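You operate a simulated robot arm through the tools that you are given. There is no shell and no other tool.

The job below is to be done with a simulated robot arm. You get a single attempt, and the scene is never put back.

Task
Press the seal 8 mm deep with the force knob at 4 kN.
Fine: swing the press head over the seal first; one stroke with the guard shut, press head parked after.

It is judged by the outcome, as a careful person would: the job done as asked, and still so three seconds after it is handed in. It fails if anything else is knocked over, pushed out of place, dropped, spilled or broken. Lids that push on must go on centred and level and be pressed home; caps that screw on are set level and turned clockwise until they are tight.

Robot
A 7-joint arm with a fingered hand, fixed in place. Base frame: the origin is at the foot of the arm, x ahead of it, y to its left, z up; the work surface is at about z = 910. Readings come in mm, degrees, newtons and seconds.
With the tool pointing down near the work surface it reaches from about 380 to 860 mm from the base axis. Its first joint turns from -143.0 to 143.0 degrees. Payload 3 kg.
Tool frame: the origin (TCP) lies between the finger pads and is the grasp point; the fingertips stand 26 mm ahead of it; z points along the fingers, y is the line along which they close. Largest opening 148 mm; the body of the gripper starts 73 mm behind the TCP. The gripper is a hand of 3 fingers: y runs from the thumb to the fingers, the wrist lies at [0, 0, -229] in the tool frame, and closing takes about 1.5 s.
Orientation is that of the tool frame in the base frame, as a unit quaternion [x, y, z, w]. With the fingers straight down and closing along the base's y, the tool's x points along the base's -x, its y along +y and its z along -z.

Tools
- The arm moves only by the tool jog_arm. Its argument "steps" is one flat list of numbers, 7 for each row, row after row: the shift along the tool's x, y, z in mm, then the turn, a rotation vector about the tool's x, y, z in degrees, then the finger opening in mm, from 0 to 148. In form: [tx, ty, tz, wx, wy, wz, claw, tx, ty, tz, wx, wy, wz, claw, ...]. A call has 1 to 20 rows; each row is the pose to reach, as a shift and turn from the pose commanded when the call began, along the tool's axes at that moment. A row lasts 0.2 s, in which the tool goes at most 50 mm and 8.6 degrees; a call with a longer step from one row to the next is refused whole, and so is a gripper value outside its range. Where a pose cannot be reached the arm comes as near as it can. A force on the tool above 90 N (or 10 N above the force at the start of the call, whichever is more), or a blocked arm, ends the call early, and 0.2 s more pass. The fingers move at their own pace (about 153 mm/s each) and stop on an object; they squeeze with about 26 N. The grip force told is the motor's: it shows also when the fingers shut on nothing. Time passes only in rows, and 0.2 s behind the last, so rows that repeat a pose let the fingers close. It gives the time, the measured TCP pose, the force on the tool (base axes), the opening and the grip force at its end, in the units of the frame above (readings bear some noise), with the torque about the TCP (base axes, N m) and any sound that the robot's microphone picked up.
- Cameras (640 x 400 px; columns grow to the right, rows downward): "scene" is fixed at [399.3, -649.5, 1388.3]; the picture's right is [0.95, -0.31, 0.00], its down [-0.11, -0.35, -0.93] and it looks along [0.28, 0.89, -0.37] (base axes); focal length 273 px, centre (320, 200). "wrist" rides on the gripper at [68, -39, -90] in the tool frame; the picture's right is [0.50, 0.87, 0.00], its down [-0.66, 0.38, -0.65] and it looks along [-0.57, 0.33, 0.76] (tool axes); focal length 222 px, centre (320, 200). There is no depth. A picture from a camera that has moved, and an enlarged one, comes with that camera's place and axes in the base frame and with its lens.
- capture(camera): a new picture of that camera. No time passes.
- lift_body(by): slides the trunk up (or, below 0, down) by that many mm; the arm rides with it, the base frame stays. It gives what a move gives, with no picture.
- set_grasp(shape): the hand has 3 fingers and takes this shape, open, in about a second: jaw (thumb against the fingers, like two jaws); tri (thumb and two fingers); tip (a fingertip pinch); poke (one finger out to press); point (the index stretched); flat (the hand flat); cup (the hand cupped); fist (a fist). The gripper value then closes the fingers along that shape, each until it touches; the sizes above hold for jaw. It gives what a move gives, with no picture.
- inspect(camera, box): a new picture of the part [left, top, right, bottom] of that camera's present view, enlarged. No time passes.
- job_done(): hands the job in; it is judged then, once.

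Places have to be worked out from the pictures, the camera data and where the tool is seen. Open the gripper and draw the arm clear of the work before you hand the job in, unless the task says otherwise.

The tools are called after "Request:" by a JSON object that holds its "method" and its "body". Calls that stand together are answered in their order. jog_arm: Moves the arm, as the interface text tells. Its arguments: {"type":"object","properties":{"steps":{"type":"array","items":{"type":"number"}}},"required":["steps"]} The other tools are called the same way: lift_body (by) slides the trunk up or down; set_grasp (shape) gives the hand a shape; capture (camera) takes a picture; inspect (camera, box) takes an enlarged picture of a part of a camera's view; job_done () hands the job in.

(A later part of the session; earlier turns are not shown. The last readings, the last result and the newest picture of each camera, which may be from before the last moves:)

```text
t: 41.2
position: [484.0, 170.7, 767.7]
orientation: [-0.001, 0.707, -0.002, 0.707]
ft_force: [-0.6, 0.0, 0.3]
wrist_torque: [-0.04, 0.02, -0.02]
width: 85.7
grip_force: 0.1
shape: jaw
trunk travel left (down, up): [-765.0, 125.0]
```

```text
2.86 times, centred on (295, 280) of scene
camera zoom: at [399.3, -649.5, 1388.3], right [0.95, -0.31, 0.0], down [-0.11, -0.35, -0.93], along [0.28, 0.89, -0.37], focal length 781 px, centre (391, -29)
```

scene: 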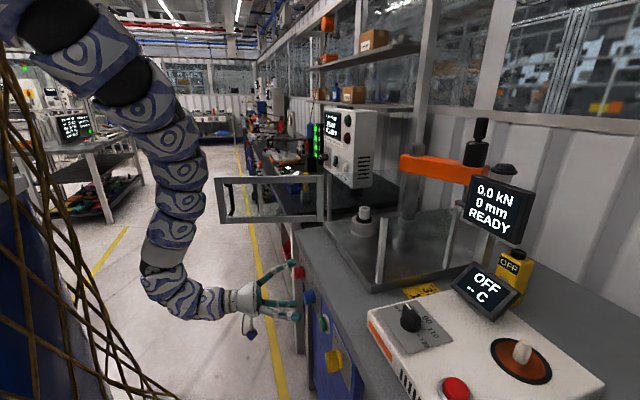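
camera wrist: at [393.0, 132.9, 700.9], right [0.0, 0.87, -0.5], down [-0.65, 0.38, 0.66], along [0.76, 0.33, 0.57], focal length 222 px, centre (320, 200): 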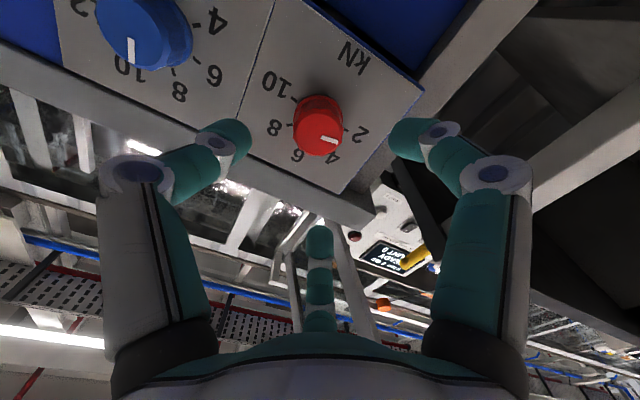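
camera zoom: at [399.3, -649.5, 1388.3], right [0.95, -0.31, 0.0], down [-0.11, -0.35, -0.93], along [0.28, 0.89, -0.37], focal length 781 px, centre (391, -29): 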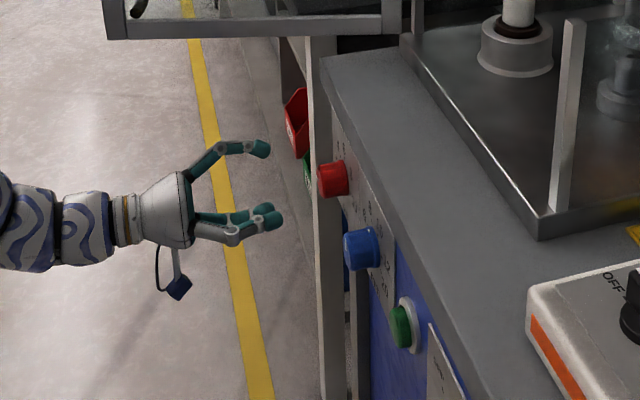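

The knob appears where predicted (axis ≈ y 171, z 771). I'll move forward so the tips straddle the knob, then check.

Request:
{"method": "jog_arm", "body": {"steps": [-3.5, 0, 25, 0, 0, 0, 85, -3.5, 0, 50, 0, 0, 0, 85, -3.5, 0, 70, 0, 0, 0, 85, -3.5, 0, 80, 0, 0, 0, 85]}}

Request:
{"method": "capture", "body": {"camera": "wrist"}}

Request:
{"method": "inspect", "body": {"camera": "scene", "box": [225, 210, 365, 350]}}

```text
t: 42.2
position: [563.6, 168.9, 772.9]
orientation: [0.0, 0.707, -0.001, 0.707]
ft_force: [0.7, -1.0, 0.2]
wrist_torque: [0.01, 0.03, -0.02]
width: 85.4
grip_force: 0.2
shape: jaw
trunk travel left (down, up): [-765.0, 125.0]
```

```text
taken
camera wrist: at [472.7, 131.1, 705.2], right [0.0, 0.87, -0.5], down [-0.65, 0.38, 0.65], along [0.76, 0.33, 0.57], focal length 222 px, centre (320, 200)
```

wrist: 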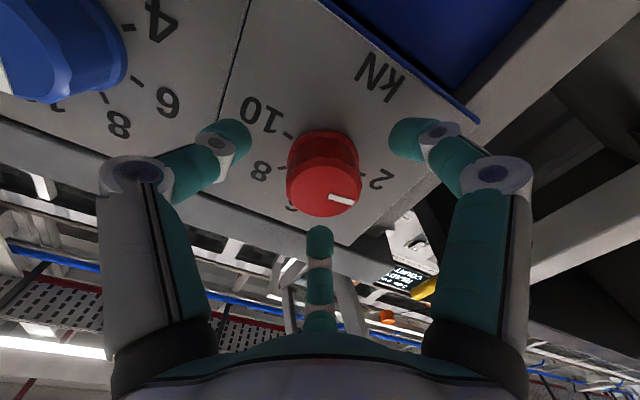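

```text
2.86 times, centred on (295, 280) of scene
camera zoom: at [399.3, -649.5, 1388.3], right [0.95, -0.31, 0.0], down [-0.11, -0.35, -0.93], along [0.28, 0.89, -0.37], focal length 781 px, centre (391, -29)
```

zoom: 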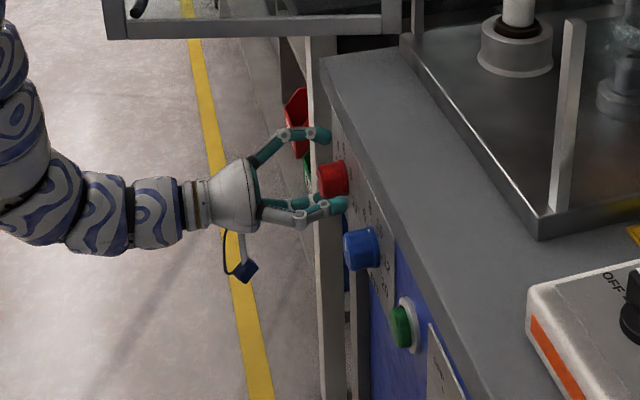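

The knob sits between the fingertips. I'll close the fingers on it and read the width.

Request:
{"method": "jog_arm", "body": {"steps": [0, 0, 0, 0, 0, 0, 60, 0, 0, 0, 0, 0, 0, 40, 0, 0, 0, 0, 0, 0, 30, 0, 0, 0, 0, 0, 0, 30, 0, 0, 0, 0, 0, 0, 30]}}

Request:
{"method": "capture", "body": {"camera": "wrist"}}

```text
t: 43.4
position: [562.6, 169.3, 771.7]
orientation: [0.001, 0.707, -0.001, 0.707]
ft_force: [3.3, 0.4, 0.4]
wrist_torque: [-0.01, 0.0, 0.02]
width: 33.1
grip_force: 26.3
shape: jaw
trunk travel left (down, up): [-765.0, 125.0]
```

```text
taken
camera wrist: at [472.5, 130.8, 704.9], right [0.0, 0.87, -0.5], down [-0.65, 0.38, 0.66], along [0.76, 0.32, 0.57], focal length 222 px, centre (320, 200)
```

wrist: 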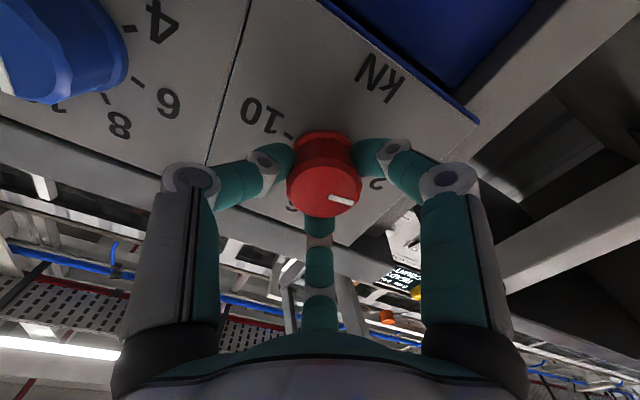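

The knob is held (33 mm, 26 N, three fingers). Now I turn it clockwise by about 50° to bring the pointer from 2 to 4 kN.

Request:
{"method": "jog_arm", "body": {"steps": [0, 0, 0, 0, 0, 5, 30, 0, 0, 0, 0, 0, 10, 30, 0, 0, 0, 0, 0, 15, 30, 0, 0, 0, 0, 0, 20, 30, 0, 0, 0, 0, 0, 25, 30, 0, 0, 0, 0, 0, 30, 30, 0, 0, 0, 0, 0, 35, 30, 0, 0, 0, 0, 0, 40, 30, 0, 0, 0, 0, 0, 45, 30, 0, 0, 0, 0, 0, 50, 30]}}

Request:
{"method": "capture", "body": {"camera": "wrist"}}

```text
t: 45.6
position: [564.0, 168.9, 771.5]
orientation: [0.3, 0.641, 0.298, 0.641]
ft_force: [0.3, -4.7, -5.8]
wrist_torque: [-0.04, 0.21, -0.08]
width: 33.4
grip_force: 25.9
shape: jaw
trunk travel left (down, up): [-765.0, 125.0]
```

```text
taken
camera wrist: at [472.8, 196.1, 698.6], right [0.0, 0.94, 0.34], down [-0.65, -0.26, 0.71], along [0.76, -0.23, 0.61], focal length 222 px, centre (320, 200)
```

wrist: 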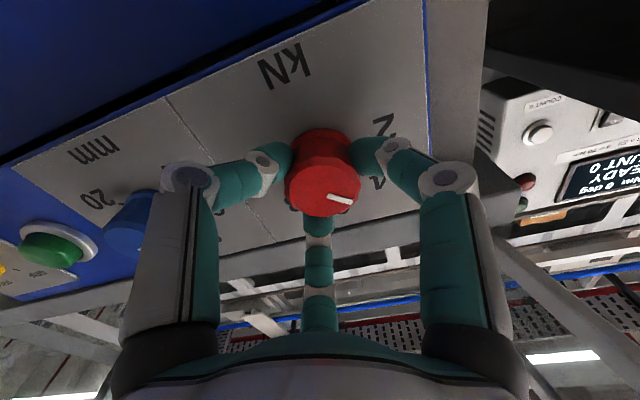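

The knob turned along with the hand. I'll zoom in to check the pointer against the scale.

Request:
{"method": "inspect", "body": {"camera": "wrist", "box": [260, 100, 420, 230]}}

Request:
{"method": "inspect", "body": {"camera": "scene", "box": [270, 240, 330, 310]}}

```text
3.08 times, centred on (340, 165) of wrist
camera zoom: at [472.8, 196.1, 698.6], right [0.0, 0.94, 0.34], down [-0.65, -0.26, 0.71], along [0.76, -0.23, 0.61], focal length 684 px, centre (258, 308)
```

zoom: 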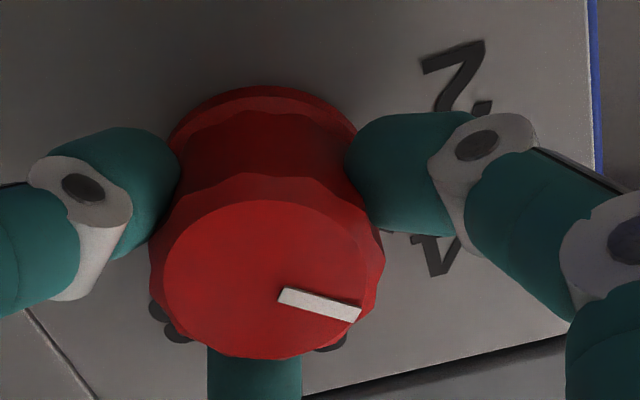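

```text
5.71 times, centred on (300, 275) of scene
camera zoom: at [399.3, -649.5, 1388.3], right [0.95, -0.31, 0.0], down [-0.11, -0.35, -0.93], along [0.28, 0.89, -0.37], focal length 1562 px, centre (434, -229)
```

zoom: 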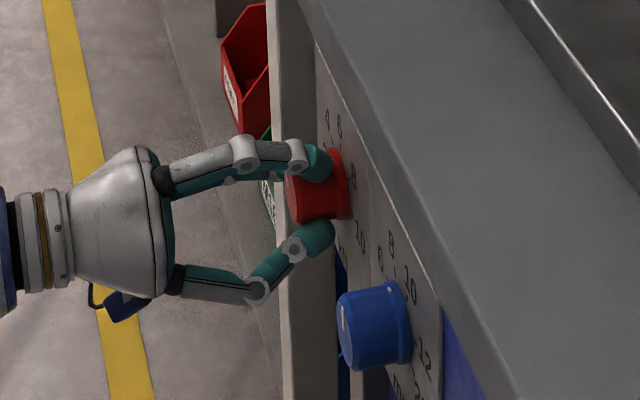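

The pointer measures about -53° versus the 4 kN tick at -50°, so I'll add 3° more and then release the knob and back off.

Request:
{"method": "jog_arm", "body": {"steps": [0, 0, 0, 0, 0, 1.5, 30, 0, 0, 0, 0, 0, 3, 30, 0, 0, 0, 0, 0, 3, 30, 0, 0, 0, 0, 0, 3, 60, 0, 0, 0, 0, 0, 3, 85, 0, 0, 0, 0, 0, 3, 85, 0, 0, -30, 0, 0, 3, 85, 0, 0, -60, 0, 0, 3, 85, 0, 0, -90, 0, 0, 3, 85]}}

Request:
{"method": "capture", "body": {"camera": "wrist"}}

```text
t: 47.6
position: [473.3, 169.8, 770.9]
orientation: [0.315, 0.633, 0.314, 0.633]
ft_force: [-0.3, -0.3, -0.3]
wrist_torque: [0.03, 0.03, -0.02]
width: 84.4
grip_force: 0.2
shape: jaw
trunk travel left (down, up): [-765.0, 125.0]
```

```text
taken
camera wrist: at [383.0, 200.8, 699.7], right [0.0, 0.92, 0.39], down [-0.65, -0.29, 0.7], along [0.76, -0.26, 0.6], focal length 222 px, centre (320, 200)
```

wrist: 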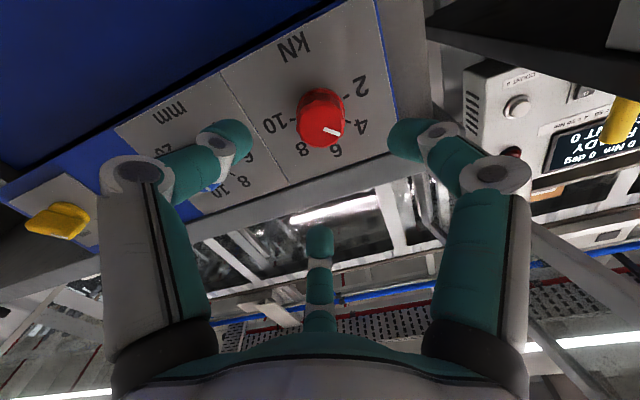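

Request:
{"method": "inspect", "body": {"camera": "wrist", "box": [260, 60, 390, 180]}}

```text
3.33 times, centred on (325, 120) of wrist
camera zoom: at [383.0, 200.8, 699.7], right [0.0, 0.92, 0.39], down [-0.65, -0.29, 0.7], along [0.76, -0.26, 0.6], focal length 740 px, centre (303, 467)
```

zoom: 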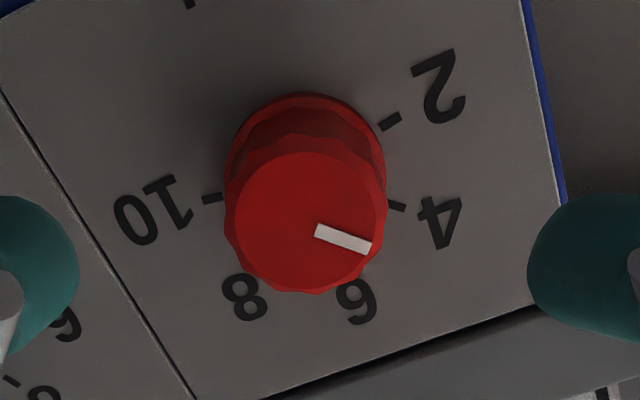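

The force pointer now measures -49.5° against the tick at -49.3°: it's set at 4 kN. Next is the blue depth knob (axis ≈ y 37, z 771.5); I'll move there with 20° roll left so I can turn it counter-clockwise.

Request:
{"method": "jog_arm", "body": {"steps": [-17.7, -13.3, 0, 0, 0, -5.5, 85, -35.4, -26.7, 0, 0, 0, -11, 85, -53.1, -40, 0, 0, 0, -16.5, 85, -70.8, -53.3, 0, 0, 0, -22, 85, -88.5, -66.7, 0, 0, 0, -27.5, 85, -106.2, -80, 0, 0, 0, -33, 85]}}

Request:
{"method": "capture", "body": {"camera": "wrist"}}

Request:
{"method": "inspect", "body": {"camera": "wrist", "box": [250, 50, 390, 180]}}

```text
t: 49.0
position: [473.3, 36.1, 772.9]
orientation: [0.124, 0.697, 0.121, 0.696]
ft_force: [0.4, -1.2, -0.3]
wrist_torque: [0.01, 0.0, 0.0]
width: 84.5
grip_force: 0.1
shape: jaw
trunk travel left (down, up): [-765.0, 125.0]
```

```text
taken
camera wrist: at [381.7, 22.6, 697.2], right [0.0, 0.98, -0.18], down [-0.65, 0.14, 0.75], along [0.76, 0.11, 0.64], focal length 222 px, centre (320, 200)
```

wrist: 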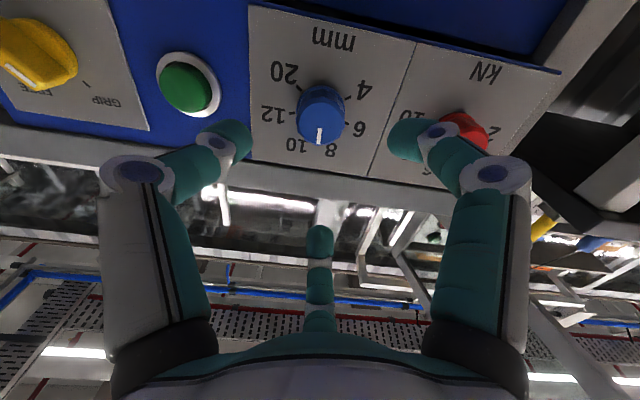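

```text
3.08 times, centred on (320, 115) of wrist
camera zoom: at [381.7, 22.6, 697.2], right [0.0, 0.98, -0.18], down [-0.65, 0.14, 0.75], along [0.76, 0.11, 0.64], focal length 684 px, centre (320, 462)
```

zoom: 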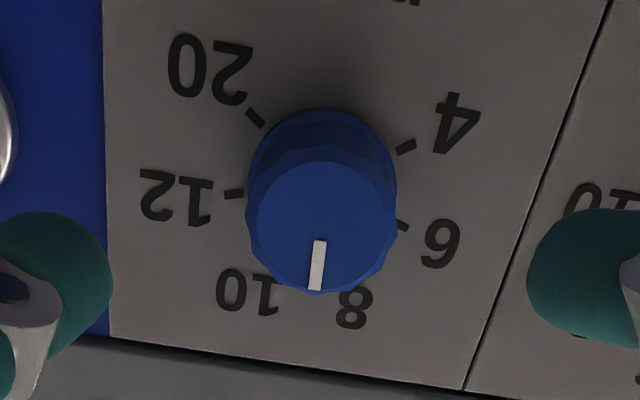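

The depth pointer is at -4.6° (≈8.8 mm) while the 8 tick is at -25°, so it needs about 20° counter-clockwise. I'll move in around the knob and grip it.

Request:
{"method": "jog_arm", "body": {"steps": [2, -1, 30, 0, 0, 0, 85, 2, -1, 60, 0, 0, 0, 85, 2, -1, 80, 0, 0, 0, 85, 2, -1, 90, 0, 0, 0, 85, 2, -1, 90, 0, 0, 0, 60, 2, -1, 90, 0, 0, 0, 40, 2, -1, 90, 0, 0, 0, 30, 2, -1, 90, 0, 0, 0, 30, 2, -1, 90, 0, 0, 0, 30]}}

Request:
{"method": "capture", "body": {"camera": "wrist"}}

```text
t: 51.0
position: [565.1, 36.3, 769.5]
orientation: [0.124, 0.696, 0.121, 0.697]
ft_force: [4.6, -0.8, 2.2]
wrist_torque: [0.01, 0.0, -0.03]
width: 35.8
grip_force: 26.3
shape: jaw
trunk travel left (down, up): [-765.0, 125.0]
```

```text
taken
camera wrist: at [473.5, 22.8, 694.0], right [0.0, 0.98, -0.17], down [-0.65, 0.13, 0.75], along [0.76, 0.11, 0.64], focal length 222 px, centre (320, 200)
```

wrist: 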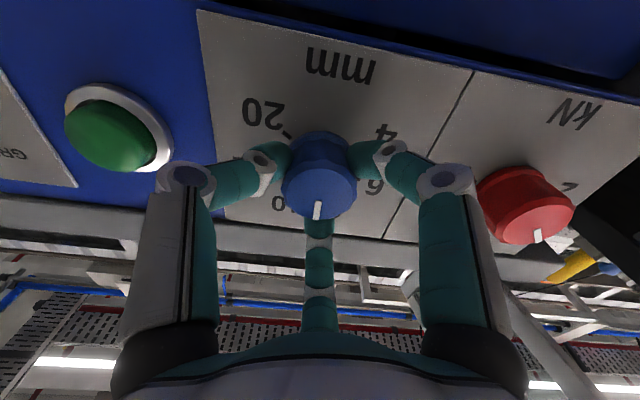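

The depth knob is gripped (36 mm, 26 N). I turn it 20.5° counter-clockwise and re-measure.

Request:
{"method": "jog_arm", "body": {"steps": [0, 0, 0, 0, 0, -4, 30, 0, 0, 0, 0, 0, -8, 30, 0, 0, 0, 0, 0, -12, 30, 0, 0, 0, 0, 0, -16, 30, 0, 0, 0, 0, 0, -20.5, 30, 0, 0, 0, 0, 0, -20.5, 30]}}

Request:
{"method": "inspect", "body": {"camera": "wrist", "box": [250, 100, 400, 230]}}

```text
t: 52.4
position: [564.1, 34.4, 769.3]
orientation: [-0.003, 0.707, -0.004, 0.707]
ft_force: [10.2, 0.8, 4.9]
wrist_torque: [-0.03, -0.13, 0.05]
width: 35.6
grip_force: 26.0
shape: jaw
trunk travel left (down, up): [-765.0, 125.0]
```

```text
3.08 times, centred on (325, 165) of wrist
camera zoom: at [473.1, -3.5, 703.2], right [0.0, 0.86, -0.51], down [-0.65, 0.39, 0.65], along [0.76, 0.33, 0.56], focal length 684 px, centre (305, 308)
```

zoom: 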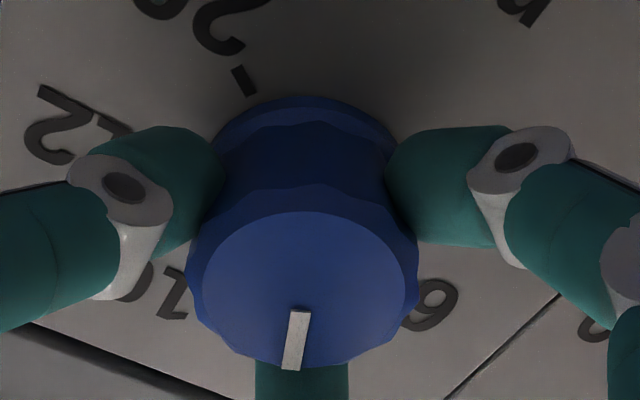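

Measured pointer ≈-23 to -25°, near the 8 tick. I'll release, back off and measure cleanly.

Request:
{"method": "jog_arm", "body": {"steps": [0, 0, 0, 0, 0, 0, 60, 0, 0, 0, 0, 0, 0, 85, 0, 0, 0, 0, 0, 0, 85, 0, 0, -30, 0, 0, 0, 85, 0, 0, -60, 0, 0, 0, 85, 0, 0, -90, 0, 0, 0, 85]}}

Request:
{"method": "capture", "body": {"camera": "wrist"}}

Request:
{"method": "inspect", "body": {"camera": "wrist", "box": [250, 50, 390, 180]}}

Request:
{"method": "inspect", "body": {"camera": "wrist", "box": [0, 0, 200, 120]}}

```text
t: 53.8
position: [473.4, 33.3, 771.1]
orientation: [-0.004, 0.707, -0.005, 0.707]
ft_force: [-0.2, -0.1, -0.3]
wrist_torque: [0.01, 0.01, 0.0]
width: 84.3
grip_force: 0.1
shape: jaw
trunk travel left (down, up): [-765.0, 125.0]
```

```text
taken
camera wrist: at [382.3, -3.6, 704.8], right [0.0, 0.86, -0.51], down [-0.65, 0.39, 0.65], along [0.76, 0.33, 0.56], focal length 222 px, centre (320, 200)
```

wrist: 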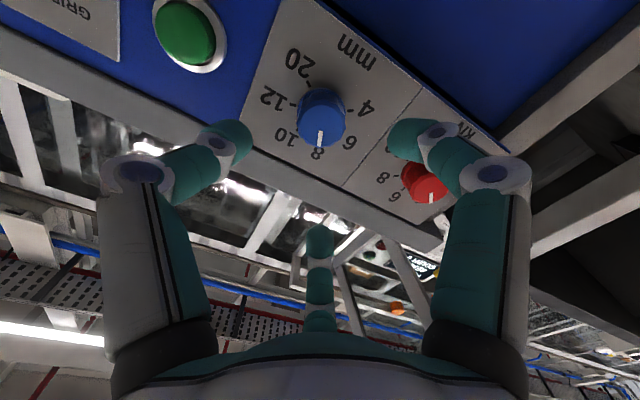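

```text
3.08 times, centred on (320, 115) of wrist
camera zoom: at [382.3, -3.6, 704.8], right [0.0, 0.86, -0.51], down [-0.65, 0.39, 0.65], along [0.76, 0.33, 0.56], focal length 684 px, centre (320, 462)
```

zoom: 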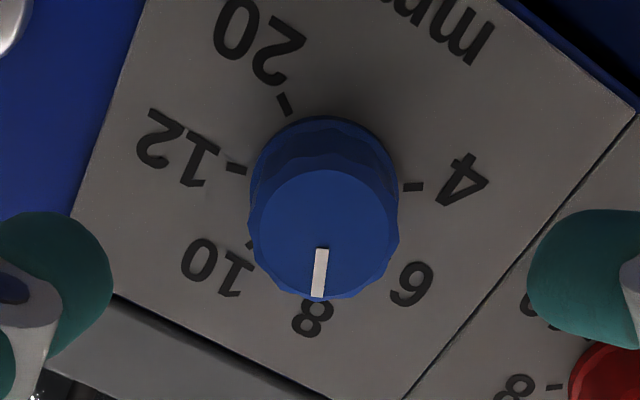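

```text
3.20 times, centred on (100, 60) of wrist
camera zoom: at [382.3, -3.6, 704.8], right [0.0, 0.86, -0.51], down [-0.65, 0.39, 0.65], along [0.76, 0.33, 0.56], focal length 711 px, centre (1024, 648)
```

zoom: 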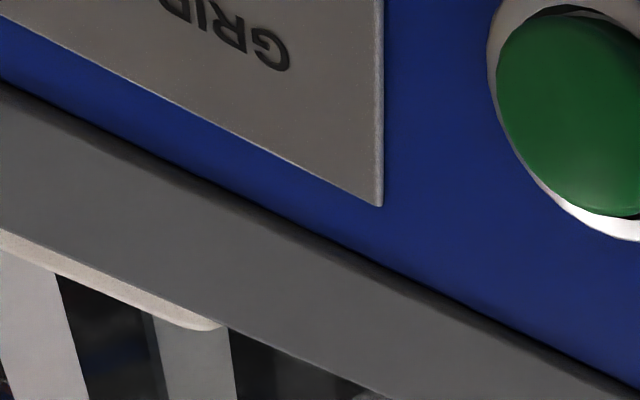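

The depth pointer now measures -26° vs the tick at -25°: 8 mm. Now I'll look at the green button and yellow selector to the right before using anything.

Request:
{"method": "jog_arm", "body": {"steps": [0, -40, 0, 0, 0, 0, 85, 0, -80, 0, 0, 0, 0, 85, 0, -120, 0, 0, 0, 0, 85, 0, -160, 0, 0, 0, 0, 85, 0, -195, 0, 0, 0, 0, 85]}}

Request:
{"method": "capture", "body": {"camera": "wrist"}}

Request:
{"method": "inspect", "body": {"camera": "wrist", "box": [160, 0, 460, 200]}}

```text
t: 55.0
position: [472.6, -159.2, 768.8]
orientation: [-0.001, 0.707, -0.004, 0.707]
ft_force: [-0.3, 1.5, -0.3]
wrist_torque: [-0.01, -0.01, -0.03]
width: 84.8
grip_force: 0.1
shape: jaw
trunk travel left (down, up): [-765.0, 125.0]
```

```text
taken
camera wrist: at [380.8, -197.3, 703.2], right [0.0, 0.86, -0.51], down [-0.65, 0.39, 0.65], along [0.76, 0.33, 0.56], focal length 222 px, centre (320, 200)
```

wrist: 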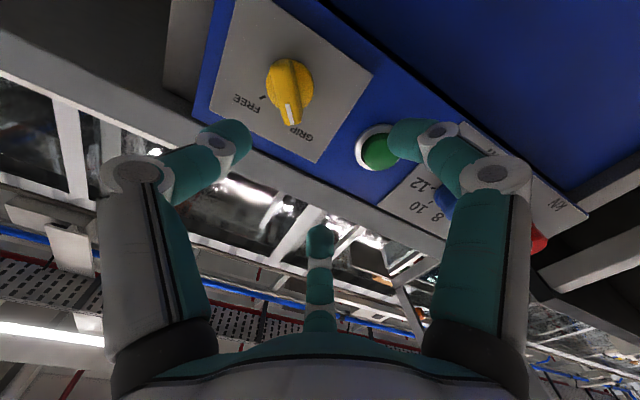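

```text
2.00 times, centred on (310, 100) of wrist
camera zoom: at [380.8, -197.3, 703.2], right [0.0, 0.86, -0.51], down [-0.65, 0.39, 0.65], along [0.76, 0.33, 0.56], focal length 444 px, centre (340, 400)
```

zoom: 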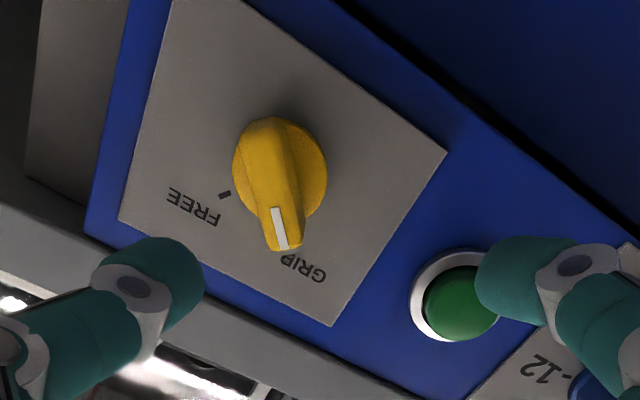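

The yellow selector reads FREE/GRIP and stands at GRIP; I'll leave it unless the swing arm turns out to be locked. Next is swinging the head, so I'll rotate the hand down and back in front of the bench to be able to climb over its edge again.

Request:
{"method": "jog_arm", "body": {"steps": [31.9, 12, 10.2, 0, 8, 0, 85, 63.1, 24, 14.5, 0, 16, 0, 85, 93.1, 36, 14.6, 0, 24, 0, 85, 121.4, 48, 10.6, 0, 32, 0, 85, 147.2, 60, 2.8, 0, 40, 0, 85, 170.2, 72, -8.4, 0, 48, 0, 85, 189.8, 84, -22.5, 0, 56, 0, 85, 205.8, 96, -39.2, 0, 64, 0, 85, 217.8, 108, -57.8, 0, 72, 0, 85, 225.5, 120, -77.8, 0, 80, 0, 85, 228.9, 132, -98.6, 0, 88, 0, 85, 227.7, 144, -119.5, 0, 96, 0, 85, 222.2, 144, -140, 0, 104, 0, 85, 212.3, 144, -158.4, 0, 112, 0, 85, 202.2, 144, -170, 0, 118, 0, 85]}}

Request:
{"method": "lift_body", "body": {"by": 120}}

Request:
{"method": "capture", "body": {"camera": "scene"}}

```text
t: 58.4
position: [243.6, 34.5, 567.1]
orientation: [-0.137, 0.96, -0.038, -0.24]
ft_force: [0.4, 0.3, -0.1]
wrist_torque: [-0.02, 0.01, 0.01]
width: 84.7
grip_force: 0.1
shape: jaw
out of reach, approached as far as the arm can: row 3, 4, 5, 6, 7, 8, 9, 10, 11, 12
trunk travel left (down, up): [-765.0, 125.0]
stopped in row 15: the arm was blocked; the commanded pose is now the measured one
```

```text
t: 59.9
position: [243.0, 34.9, 687.0]
orientation: [-0.136, 0.96, -0.039, -0.24]
ft_force: [0.2, -0.1, -0.5]
wrist_torque: [-0.02, 0.0, -0.02]
width: 85.0
grip_force: 0.1
shape: jaw
trunk travel left (down, up): [-885.0, 5.0]
```

```text
taken
```

scene: 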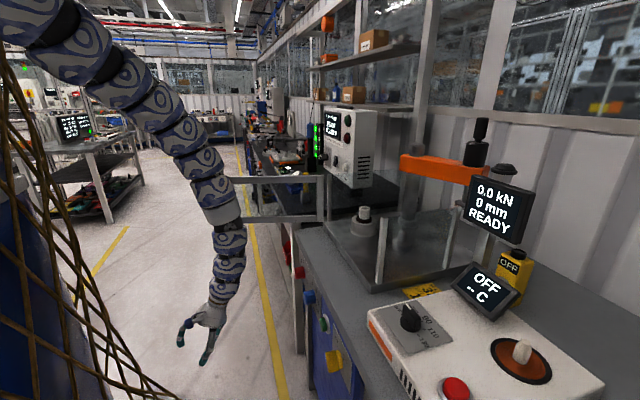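

The hand is at (243,35,687), yawed ~16°. I'll straighten the yaw and bring it back to (339,-10,810), from which the path over the bench edge was clear.

Request:
{"method": "jog_arm", "body": {"steps": [-3.1, -17.8, -36.3, -1.9, 0, 3.5, 85, -6.2, -35.7, -72.6, -3.8, 0.1, 7, 85, -9.3, -53.5, -108.8, -5.6, 0.1, 10.6, 85, -12.4, -71.3, -145.1, -7.5, 0.2, 14.1, 85]}}

```text
t: 60.9
position: [339.0, -10.4, 809.4]
orientation: [-0.001, 0.97, -0.004, -0.244]
ft_force: [-0.2, -0.4, -0.4]
wrist_torque: [0.01, 0.01, -0.02]
width: 84.8
grip_force: 0.0
shape: jaw
trunk travel left (down, up): [-885.0, 5.0]
```

Now I climb back over the bench edge along the known clear path to (579,-10,1035).

Request:
{"method": "jog_arm", "body": {"steps": [-16, 0, -33.6, 0, 0, 0, 85, -31.6, 0, -68, 0, 0, 0, 85, -46.2, 0, -104.2, 0, 0, 0, 85, -59.9, 0, -142.2, 0, 0, 0, 85, -71.2, 0, -184.6, 0, 0, 0, 85, -82.5, 0, -227, 0, 0, 0, 85, -93.9, 0, -269.3, 0, 0, 0, 85, -105.2, 0, -311.7, 0, 0, 0, 85]}}

```text
t: 62.7
position: [588.9, -7.2, 1025.7]
orientation: [-0.001, 0.969, -0.005, -0.246]
ft_force: [-0.5, 0.7, -0.9]
wrist_torque: [-0.03, 0.0, 0.01]
width: 85.2
grip_force: 0.0
shape: jaw
out of reach, approached as far as the arm can: row 6, 7, 8
trunk travel left (down, up): [-885.0, 5.0]
```

Now I rotate the hand forward and up toward the press head, stopping short of it at about (977,-7,1180) to look at the handle.

Request:
{"method": "jog_arm", "body": {"steps": [-35.3, 0, -15.5, 0, -8, 0, 85, -70.8, 0, -35.2, 0, -16, 0, 85, -105, 0, -59.3, 0, -24, 0, 85, -137.6, 0, -87.4, 0, -32, 0, 85, -167.7, 0, -119.3, 0, -40, 0, 85, -194.9, 0, -154.6, 0, -48, 0, 85, -218.8, 0, -192.9, 0, -56, 0, 85, -239.1, 0, -233.7, 0, -64, 0, 85, -255.3, 0, -276.4, 0, -72, 0, 85, -267.3, 0, -320.5, 0, -80, 0, 85]}}

Request:
{"method": "capture", "body": {"camera": "wrist"}}

Request:
{"method": "capture", "body": {"camera": "scene"}}

```text
t: 64.9
position: [977.5, -1.5, 1182.8]
orientation: [-0.004, 0.899, -0.004, 0.437]
ft_force: [-0.2, 1.0, 0.2]
wrist_torque: [0.0, -0.03, 0.02]
width: 84.8
grip_force: 0.1
shape: jaw
out of reach, approached as far as the arm can: row 1, 2, 3, 4, 5, 6, 7, 8, 9
trunk travel left (down, up): [-885.0, 5.0]
```

```text
taken
camera wrist: at [864.8, -40.5, 1186.6], right [-0.31, 0.86, -0.4], down [-0.11, 0.39, 0.92], along [0.94, 0.33, -0.03], focal length 222 px, centre (320, 200)
```

wrist: 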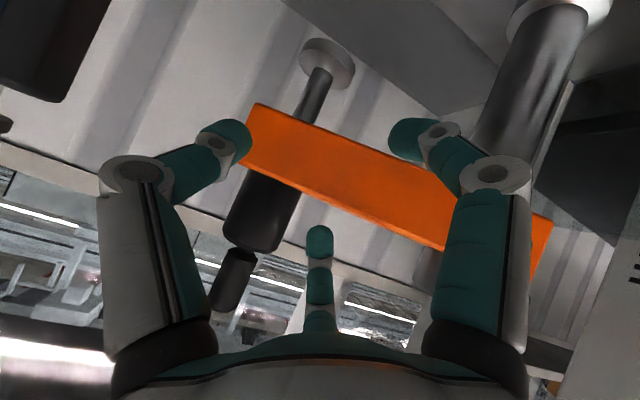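

```text
taken
```

scene: 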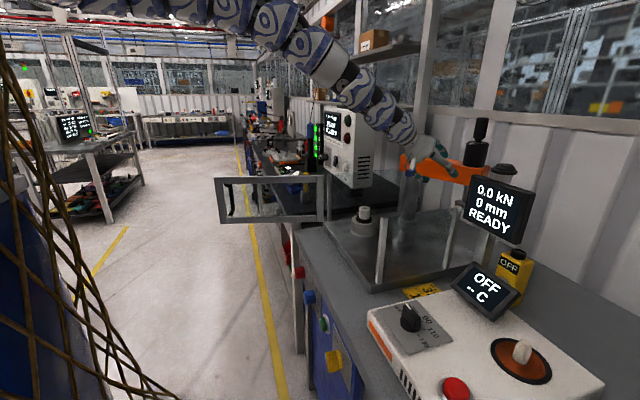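

From both cameras I place the head's handle at about (1097,-8,1288), ~36 mm thick, with its black body top near z 1242 and the ram foot at z≈1041. I'll level the tool to horizontal at handle height, short of it, with a wider opening.

Request:
{"method": "jog_arm", "body": {"steps": [-19.7, -1, -15.5, 0, -7.6, 0, 95, -45.5, -3, -23, 0, -15.2, 0, 105, -74.4, -4, -26.7, 0, -22.8, 0, 110, -102.5, -6, -23.3, 0, -30.4, 0, 110, -120.8, -6.5, -16.2, 0, -38.2, 0, 110]}}

Request:
{"method": "capture", "body": {"camera": "wrist"}}

Request:
{"method": "inspect", "body": {"camera": "scene", "box": [380, 60, 560, 220]}}

```text
t: 66.1
position: [1040.7, -3.6, 1286.3]
orientation: [-0.005, 0.707, 0.0, 0.707]
ft_force: [0.8, -1.6, -2.1]
wrist_torque: [-0.04, -0.19, 0.15]
width: 109.7
grip_force: 0.1
shape: jaw
out of reach, approached as far as the arm can: row 1, 2, 3
trunk travel left (down, up): [-885.0, 5.0]
```

```text
taken
camera wrist: at [950.3, -43.1, 1220.4], right [0.0, 0.86, -0.51], down [-0.66, 0.38, 0.65], along [0.76, 0.33, 0.56], focal length 222 px, centre (320, 200)
```

wrist: 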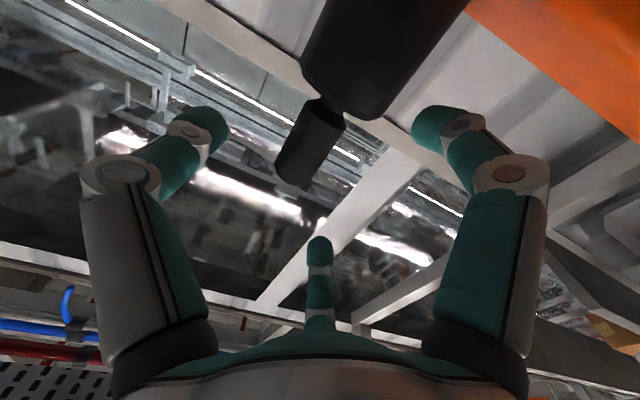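

```text
2.50 times, centred on (470, 140) of scene
camera zoom: at [399.3, -649.5, 1388.3], right [0.95, -0.31, 0.0], down [-0.11, -0.35, -0.93], along [0.28, 0.89, -0.37], focal length 684 px, centre (-55, 350)
```

zoom: 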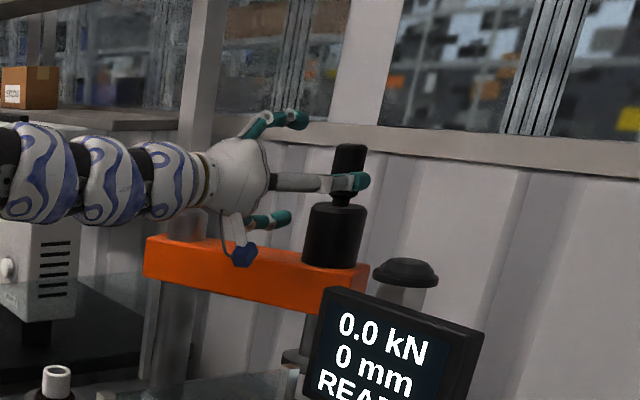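

The thumb is on the -y side and two fingers on the +y side, above and below. I'll advance so the handle sits between them (TCP ≈ (1095,-8,1292)).

Request:
{"method": "jog_arm", "body": {"steps": [-6, -4.5, 15, 0, 0, 0, 110, -6, -4.5, 30, 0, 0, 0, 110, -6, -4.5, 45, 0, 0, 0, 110, -6, -4.5, 54, 0, 0, 0, 110]}}

Request:
{"method": "capture", "body": {"camera": "wrist"}}

Request:
{"method": "inspect", "body": {"camera": "scene", "box": [400, 80, 540, 200]}}

```text
t: 67.1
position: [1093.4, -10.8, 1294.5]
orientation: [-0.004, 0.707, -0.001, 0.707]
ft_force: [-0.3, 1.6, 0.1]
wrist_torque: [0.1, -0.02, 0.05]
width: 110.3
grip_force: 0.0
shape: jaw
trunk travel left (down, up): [-885.0, 5.0]
```

```text
taken
camera wrist: at [1002.3, -49.8, 1228.1], right [0.0, 0.86, -0.51], down [-0.65, 0.38, 0.65], along [0.76, 0.33, 0.56], focal length 222 px, centre (320, 200)
```

wrist: 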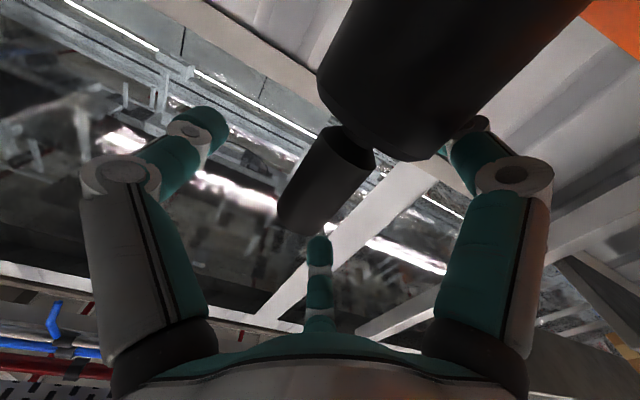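

```text
3.33 times, centred on (470, 140) of scene
camera zoom: at [399.3, -649.5, 1388.3], right [0.95, -0.31, 0.0], down [-0.11, -0.35, -0.93], along [0.28, 0.89, -0.37], focal length 911 px, centre (-180, 400)
```

zoom: 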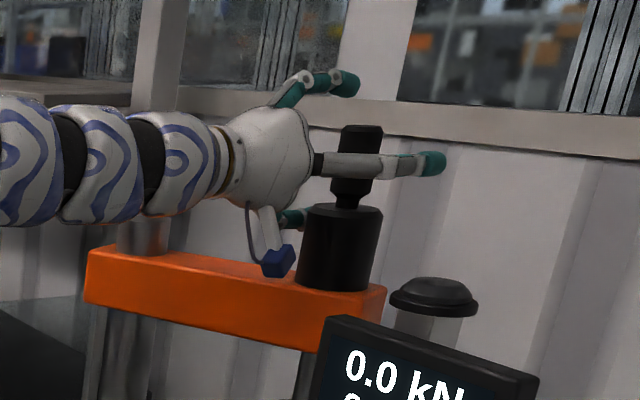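

The handle axis is at about (1097,-13), well centred. I'll close the hand on it and see how it grips.

Request:
{"method": "jog_arm", "body": {"steps": [0, -2, 0, 0, 0, 0, 90, 0, -2, 0, 0, 0, 0, 70, 0, -2, 0, 0, 0, 0, 50, 0, -2, 0, 0, 0, 0, 30, 0, -2, 0, 0, 0, 0, 20, 0, -2, 0, 0, 0, 0, 20, 0, -2, 0, 0, 0, 0, 20]}}

Request:
{"method": "capture", "body": {"camera": "wrist"}}

Request:
{"method": "inspect", "body": {"camera": "scene", "box": [400, 80, 540, 200]}}

```text
t: 68.7
position: [1093.3, -14.2, 1295.3]
orientation: [-0.003, 0.707, -0.002, 0.707]
ft_force: [4.0, -0.3, 2.7]
wrist_torque: [0.07, 0.04, -0.23]
width: 24.1
grip_force: 26.0
shape: jaw
trunk travel left (down, up): [-885.0, 5.0]
```

```text
taken
camera wrist: at [1002.8, -53.0, 1228.8], right [0.0, 0.86, -0.51], down [-0.65, 0.38, 0.65], along [0.76, 0.33, 0.56], focal length 222 px, centre (320, 200)
```

wrist: 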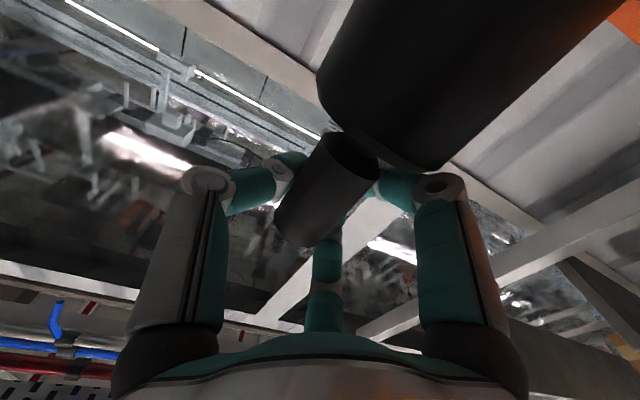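

```text
3.33 times, centred on (470, 140) of scene
camera zoom: at [399.3, -649.5, 1388.3], right [0.95, -0.31, 0.0], down [-0.11, -0.35, -0.93], along [0.28, 0.89, -0.37], focal length 911 px, centre (-180, 400)
```

zoom: 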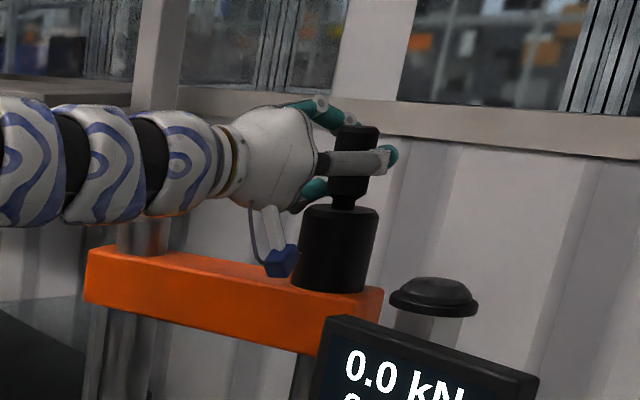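

Excellent: the three fingers wrap around the handle (24 mm width, 26 N). I'll test the swing with a small tangential pull (~15 mm toward -x,-y) and watch the force.

Request:
{"method": "jog_arm", "body": {"steps": [0, -2.5, -4.3, 0, 0, 0, 20, 0, -5, -8.6, 0, 0, 0, 20, 0, -7.6, -12.9, 0, 0, 0, 20]}}

Request:
{"method": "inspect", "body": {"camera": "scene", "box": [380, 80, 540, 280]}}

```text
t: 69.5
position: [1079.2, -19.9, 1296.0]
orientation: [-0.004, 0.707, -0.002, 0.707]
ft_force: [1.0, 1.6, 3.9]
wrist_torque: [0.27, 0.24, -0.24]
width: 22.9
grip_force: 26.1
shape: jaw
trunk travel left (down, up): [-885.0, 5.0]
```

```text
2.00 times, centred on (460, 180) of scene
camera zoom: at [399.3, -649.5, 1388.3], right [0.95, -0.31, 0.0], down [-0.11, -0.35, -0.93], along [0.28, 0.89, -0.37], focal length 547 px, centre (40, 240)
```

zoom: 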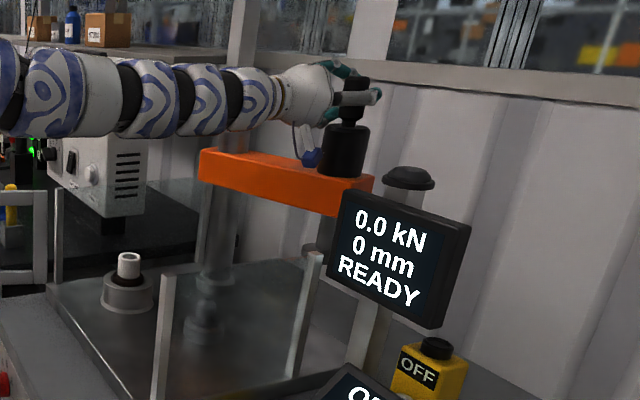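

Force stays low and the head moved ~14 mm, so the arm swings freely. I continue along the arc around the post (≈(1000,146), radius ≈185 mm), gradually yawing the hand.

Request:
{"method": "jog_arm", "body": {"steps": [0, -5.5, -11.7, -2, 0, 0, 20, 0, -10.2, -23.7, -4, 0, 0, 20, 0, -14.2, -36, -7, 0, 0, 20, 0, -17.2, -48.5, -10, 0, 0, 20, 0, -19.2, -61.1, -13, 0, 0, 20, 0, -20.6, -73.9, -17, 0, 0, 20]}}

Request:
{"method": "capture", "body": {"camera": "wrist"}}

Request:
{"method": "inspect", "body": {"camera": "scene", "box": [340, 60, 540, 280]}}

```text
t: 70.9
position: [1004.4, -30.6, 1296.5]
orientation: [-0.113, 0.699, 0.104, 0.698]
ft_force: [9.2, 51.0, 20.3]
wrist_torque: [0.42, 0.44, -1.04]
width: 17.3
grip_force: 26.2
shape: jaw
trunk travel left (down, up): [-885.0, 5.0]
```

```text
taken
camera wrist: at [929.7, -95.2, 1230.1], right [-0.26, 0.82, -0.51], down [-0.74, 0.17, 0.65], along [0.62, 0.55, 0.56], focal length 222 px, centre (320, 200)
```

wrist: 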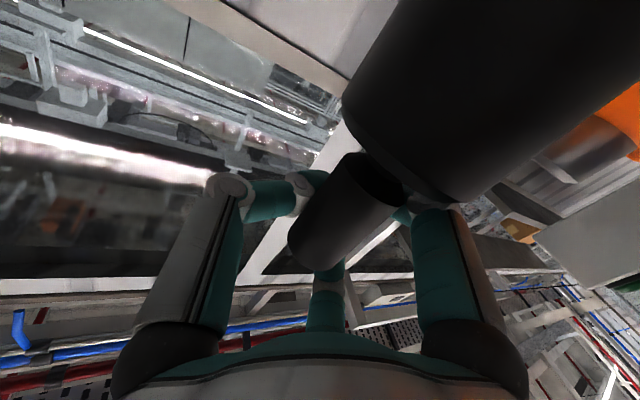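

```text
1.82 times, centred on (440, 170) of scene
camera zoom: at [399.3, -649.5, 1388.3], right [0.95, -0.31, 0.0], down [-0.11, -0.35, -0.93], along [0.28, 0.89, -0.37], focal length 497 px, centre (102, 254)
```

zoom: 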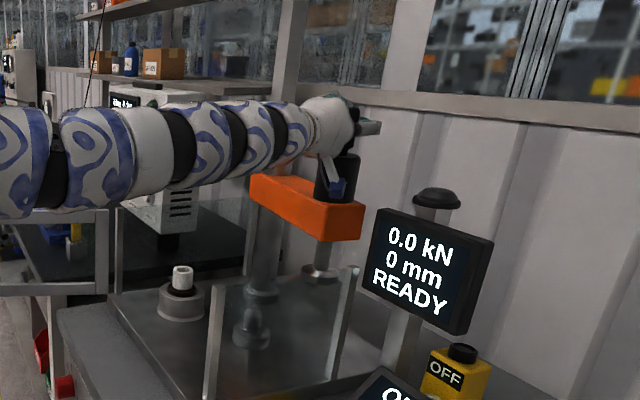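

The head is swinging (now near α≈-95°), but 51 N in +y shows my commanded path is ~10 mm too far toward -y. I'll shift +y to relax and re-measure.

Request:
{"method": "jog_arm", "body": {"steps": [0, 5, 0, 0, 0, 0, 20, 0, 9.6, 2.9, 0, 0, 0, 20, 0, 9.6, 2.9, 0, 0, 0, 20]}}

Request:
{"method": "capture", "body": {"camera": "wrist"}}

```text
t: 71.7
position: [1003.3, -29.5, 1295.0]
orientation: [-0.11, 0.699, 0.102, 0.699]
ft_force: [5.2, 31.2, 23.3]
wrist_torque: [-0.02, 0.78, -0.41]
width: 17.2
grip_force: 25.7
shape: jaw
trunk travel left (down, up): [-885.0, 5.0]
```

```text
taken
camera wrist: at [929.3, -93.6, 1229.8], right [-0.26, 0.82, -0.51], down [-0.74, 0.18, 0.65], along [0.63, 0.54, 0.56], focal length 222 px, centre (320, 200)
```

wrist: 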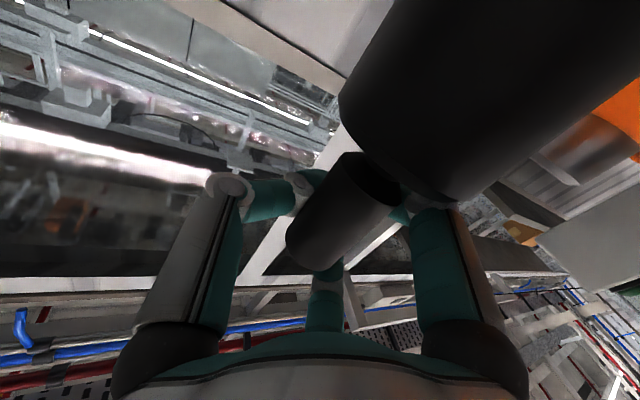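

Still 31 N in +y and 23 N upward (lower finger resting on the black body). I'll shift another 6 mm in +y and lift 6 mm.

Request:
{"method": "jog_arm", "body": {"steps": [-3, 3, 1, 0, 0, 0, 22, -6, 6, 2, 0, 0, 0, 22, -6, 6, 2, 0, 0, 0, 22]}}

```text
t: 72.5
position: [1006.3, -26.5, 1300.2]
orientation: [-0.11, 0.7, 0.102, 0.698]
ft_force: [-0.3, 6.1, 3.8]
wrist_torque: [0.14, 0.08, -0.09]
width: 21.9
grip_force: 0.1
shape: jaw
trunk travel left (down, up): [-885.0, 5.0]
```

Forces are near zero now with a loose cage (22 mm) around the handle. Refined: post ≈(1012,152), radius ≈185. I continue the arc in small steps with the hand yawing left.

Request:
{"method": "jog_arm", "body": {"steps": [0, 4.5, -17.2, -6, 0, 0, 22, 0, 13.9, -31.3, -12, 0, 0, 22, 0, 24.6, -44.8, -18, 0, 0, 22, 0, 36.2, -57.4, -24, 0, 0, 22]}}

Request:
{"method": "capture", "body": {"camera": "wrist"}}

Request:
{"method": "inspect", "body": {"camera": "scene", "box": [340, 60, 540, 280]}}

```text
t: 73.5
position: [940.0, -9.5, 1300.9]
orientation: [-0.253, 0.663, 0.246, 0.66]
ft_force: [-0.1, 0.3, -1.3]
wrist_torque: [0.04, 0.06, -0.03]
width: 22.3
grip_force: 0.1
shape: jaw
trunk travel left (down, up): [-885.0, 5.0]
```

```text
taken
camera wrist: at [896.6, -97.9, 1234.6], right [-0.57, 0.65, -0.51], down [-0.74, -0.14, 0.66], along [0.35, 0.75, 0.56], focal length 222 px, centre (320, 200)
```

wrist: 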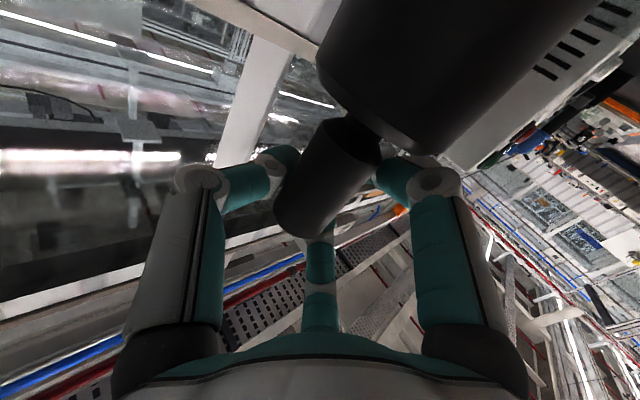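

```text
1.82 times, centred on (440, 170) of scene
camera zoom: at [399.3, -649.5, 1388.3], right [0.95, -0.31, 0.0], down [-0.11, -0.35, -0.93], along [0.28, 0.89, -0.37], focal length 497 px, centre (102, 254)
```

zoom: 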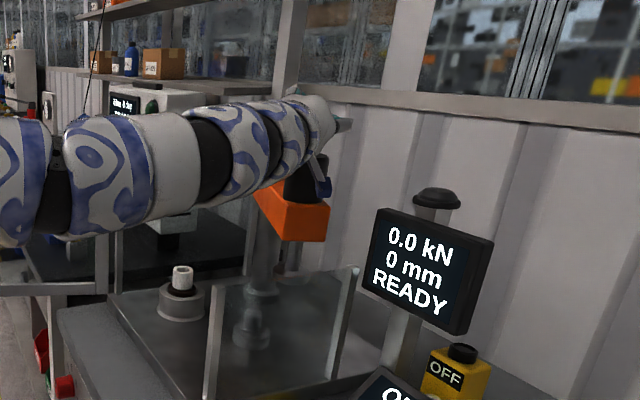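

The head is following smoothly with near-zero force (α≈-116°). Continuing the arc to about -146°.

Request:
{"method": "jog_arm", "body": {"steps": [0, 16.2, -5.8, -5, 0, 0, 22, 0, 32.7, -10.2, -10, 0, 0, 22, 0, 49.7, -13.4, -15, 0, 0, 22, 0, 66.6, -15.1, -19, 0, 0, 22, 0, 83.5, -15.5, -23, 0, 0, 22, 0, 100.3, -14.7, -27, 0, 0, 22]}}

Request:
{"method": "capture", "body": {"camera": "wrist"}}

Request:
{"method": "inspect", "body": {"camera": "scene", "box": [320, 60, 520, 280]}}

```text
t: 74.9
position: [863.4, 60.7, 1298.0]
orientation: [-0.399, 0.587, 0.395, 0.583]
ft_force: [-0.3, 0.5, -0.2]
wrist_torque: [0.0, 0.0, -0.02]
width: 22.1
grip_force: 0.0
shape: jaw
trunk travel left (down, up): [-885.0, 5.0]
```

```text
taken
camera wrist: at [865.5, -38.7, 1232.1], right [-0.81, 0.31, -0.5], down [-0.59, -0.46, 0.66], along [-0.02, 0.83, 0.56], focal length 222 px, centre (320, 200)
```

wrist: 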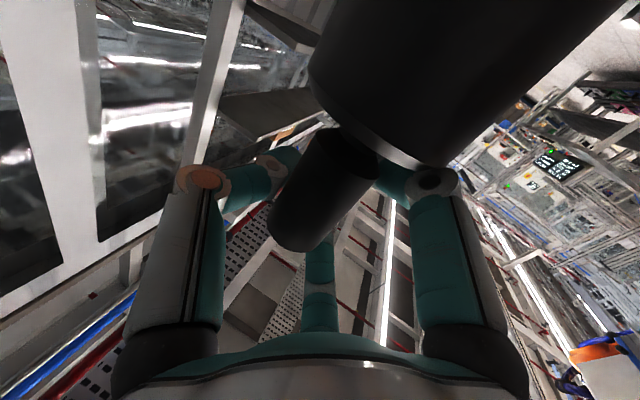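

```text
1.82 times, centred on (420, 170) of scene
camera zoom: at [399.3, -649.5, 1388.3], right [0.95, -0.31, 0.0], down [-0.11, -0.35, -0.93], along [0.28, 0.89, -0.37], focal length 497 px, centre (138, 254)
```

zoom: 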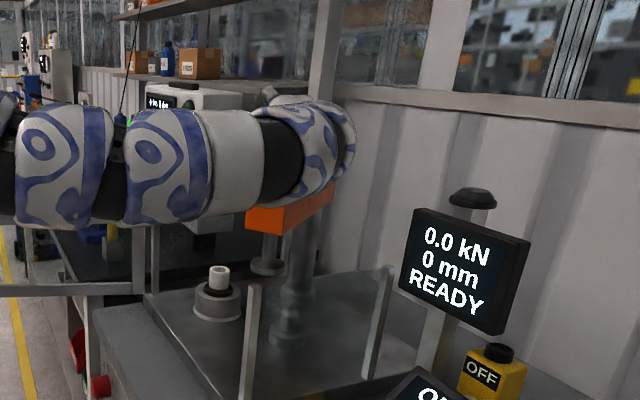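

Still force-free (α≈-146°). Continue to about -166°, then check alignment over the seal.

Request:
{"method": "jog_arm", "body": {"steps": [0, 13.8, 9.6, -4, 0, 0, 22, 0, 26.7, 20.3, -8, 0, 0, 22, 0, 38.6, 31.8, -12, 0, 0, 22, 0, 49.5, 44.2, -16, 0, 0, 22]}}

Request:
{"method": "inspect", "body": {"camera": "scene", "box": [320, 100, 480, 280]}}

Request:
{"method": "capture", "body": {"camera": "wrist"}}

```text
t: 75.9
position: [835.3, 117.9, 1299.5]
orientation: [-0.477, 0.527, 0.472, 0.522]
ft_force: [0.6, 0.8, 0.0]
wrist_torque: [0.03, 0.01, 0.02]
width: 22.2
grip_force: 0.0
shape: jaw
trunk travel left (down, up): [-885.0, 5.0]
```

```text
2.22 times, centred on (400, 190) of scene
camera zoom: at [399.3, -649.5, 1388.3], right [0.95, -0.31, 0.0], down [-0.11, -0.35, -0.93], along [0.28, 0.89, -0.37], focal length 608 px, centre (142, 222)
```

zoom: 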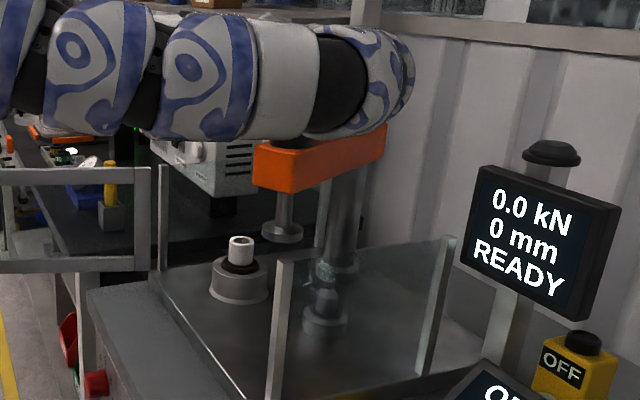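

```text
taken
camera wrist: at [864.4, 24.5, 1232.8], right [-0.86, 0.08, -0.5], down [-0.44, -0.61, 0.66], along [-0.25, 0.79, 0.56], focal length 222 px, centre (320, 200)
```

wrist: 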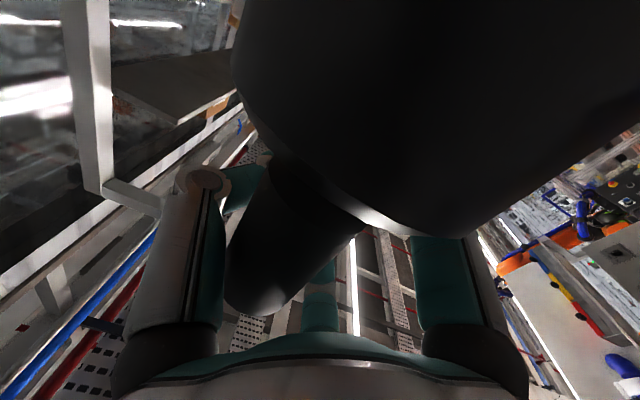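

The scene view puts the ram foot at about (841,72) (α≈-155°): the handle slid toward the palm as the hand overtook it. I'll open, back up ~50 mm to centre the grip on the handle, and grip firmly for the final positioning.

Request:
{"method": "jog_arm", "body": {"steps": [0, 0, 0, 0, 0, 0, 60, 0, 0, 0, 0, 0, 0, 110, 0, 0, 0, 0, 0, 0, 110, 0, -4, -17, 0, 0, 0, 110, 0, -8, -34, 0, 0, 0, 110, 0, -12, -50, 0, 0, 0, 110]}}

Request:
{"method": "capture", "body": {"camera": "wrist"}}

Request:
{"method": "inspect", "body": {"camera": "scene", "box": [320, 100, 480, 280]}}

```text
t: 77.3
position: [841.9, 66.7, 1298.9]
orientation: [-0.477, 0.526, 0.473, 0.522]
ft_force: [0.6, 0.2, 0.3]
wrist_torque: [0.0, 0.03, 0.01]
width: 109.5
grip_force: 0.0
shape: jaw
trunk travel left (down, up): [-885.0, 5.0]
```

```text
taken
camera wrist: at [870.0, -27.4, 1232.3], right [-0.86, 0.08, -0.5], down [-0.44, -0.61, 0.66], along [-0.25, 0.79, 0.56], focal length 222 px, centre (320, 200)
```

wrist: 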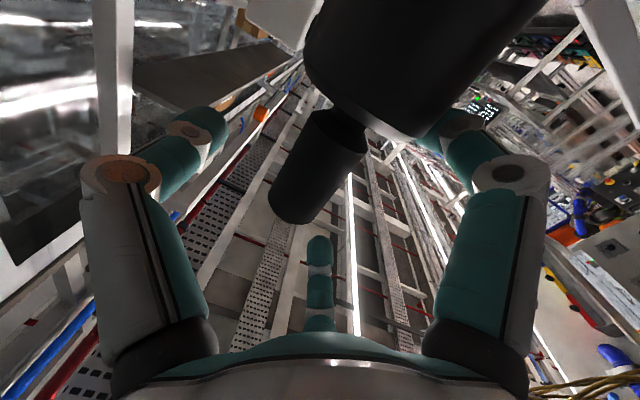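

```text
2.22 times, centred on (400, 190) of scene
camera zoom: at [399.3, -649.5, 1388.3], right [0.95, -0.31, 0.0], down [-0.11, -0.35, -0.93], along [0.28, 0.89, -0.37], focal length 608 px, centre (142, 222)
```

zoom: 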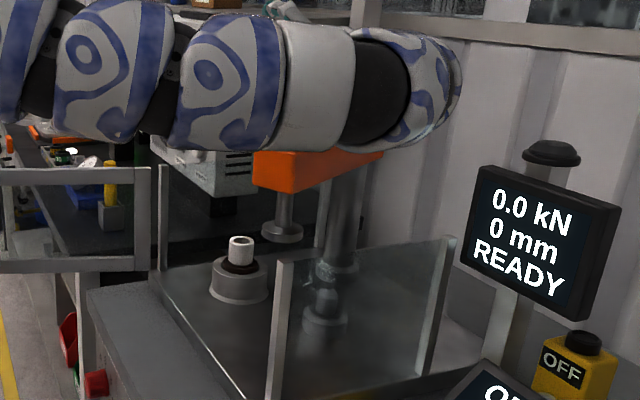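

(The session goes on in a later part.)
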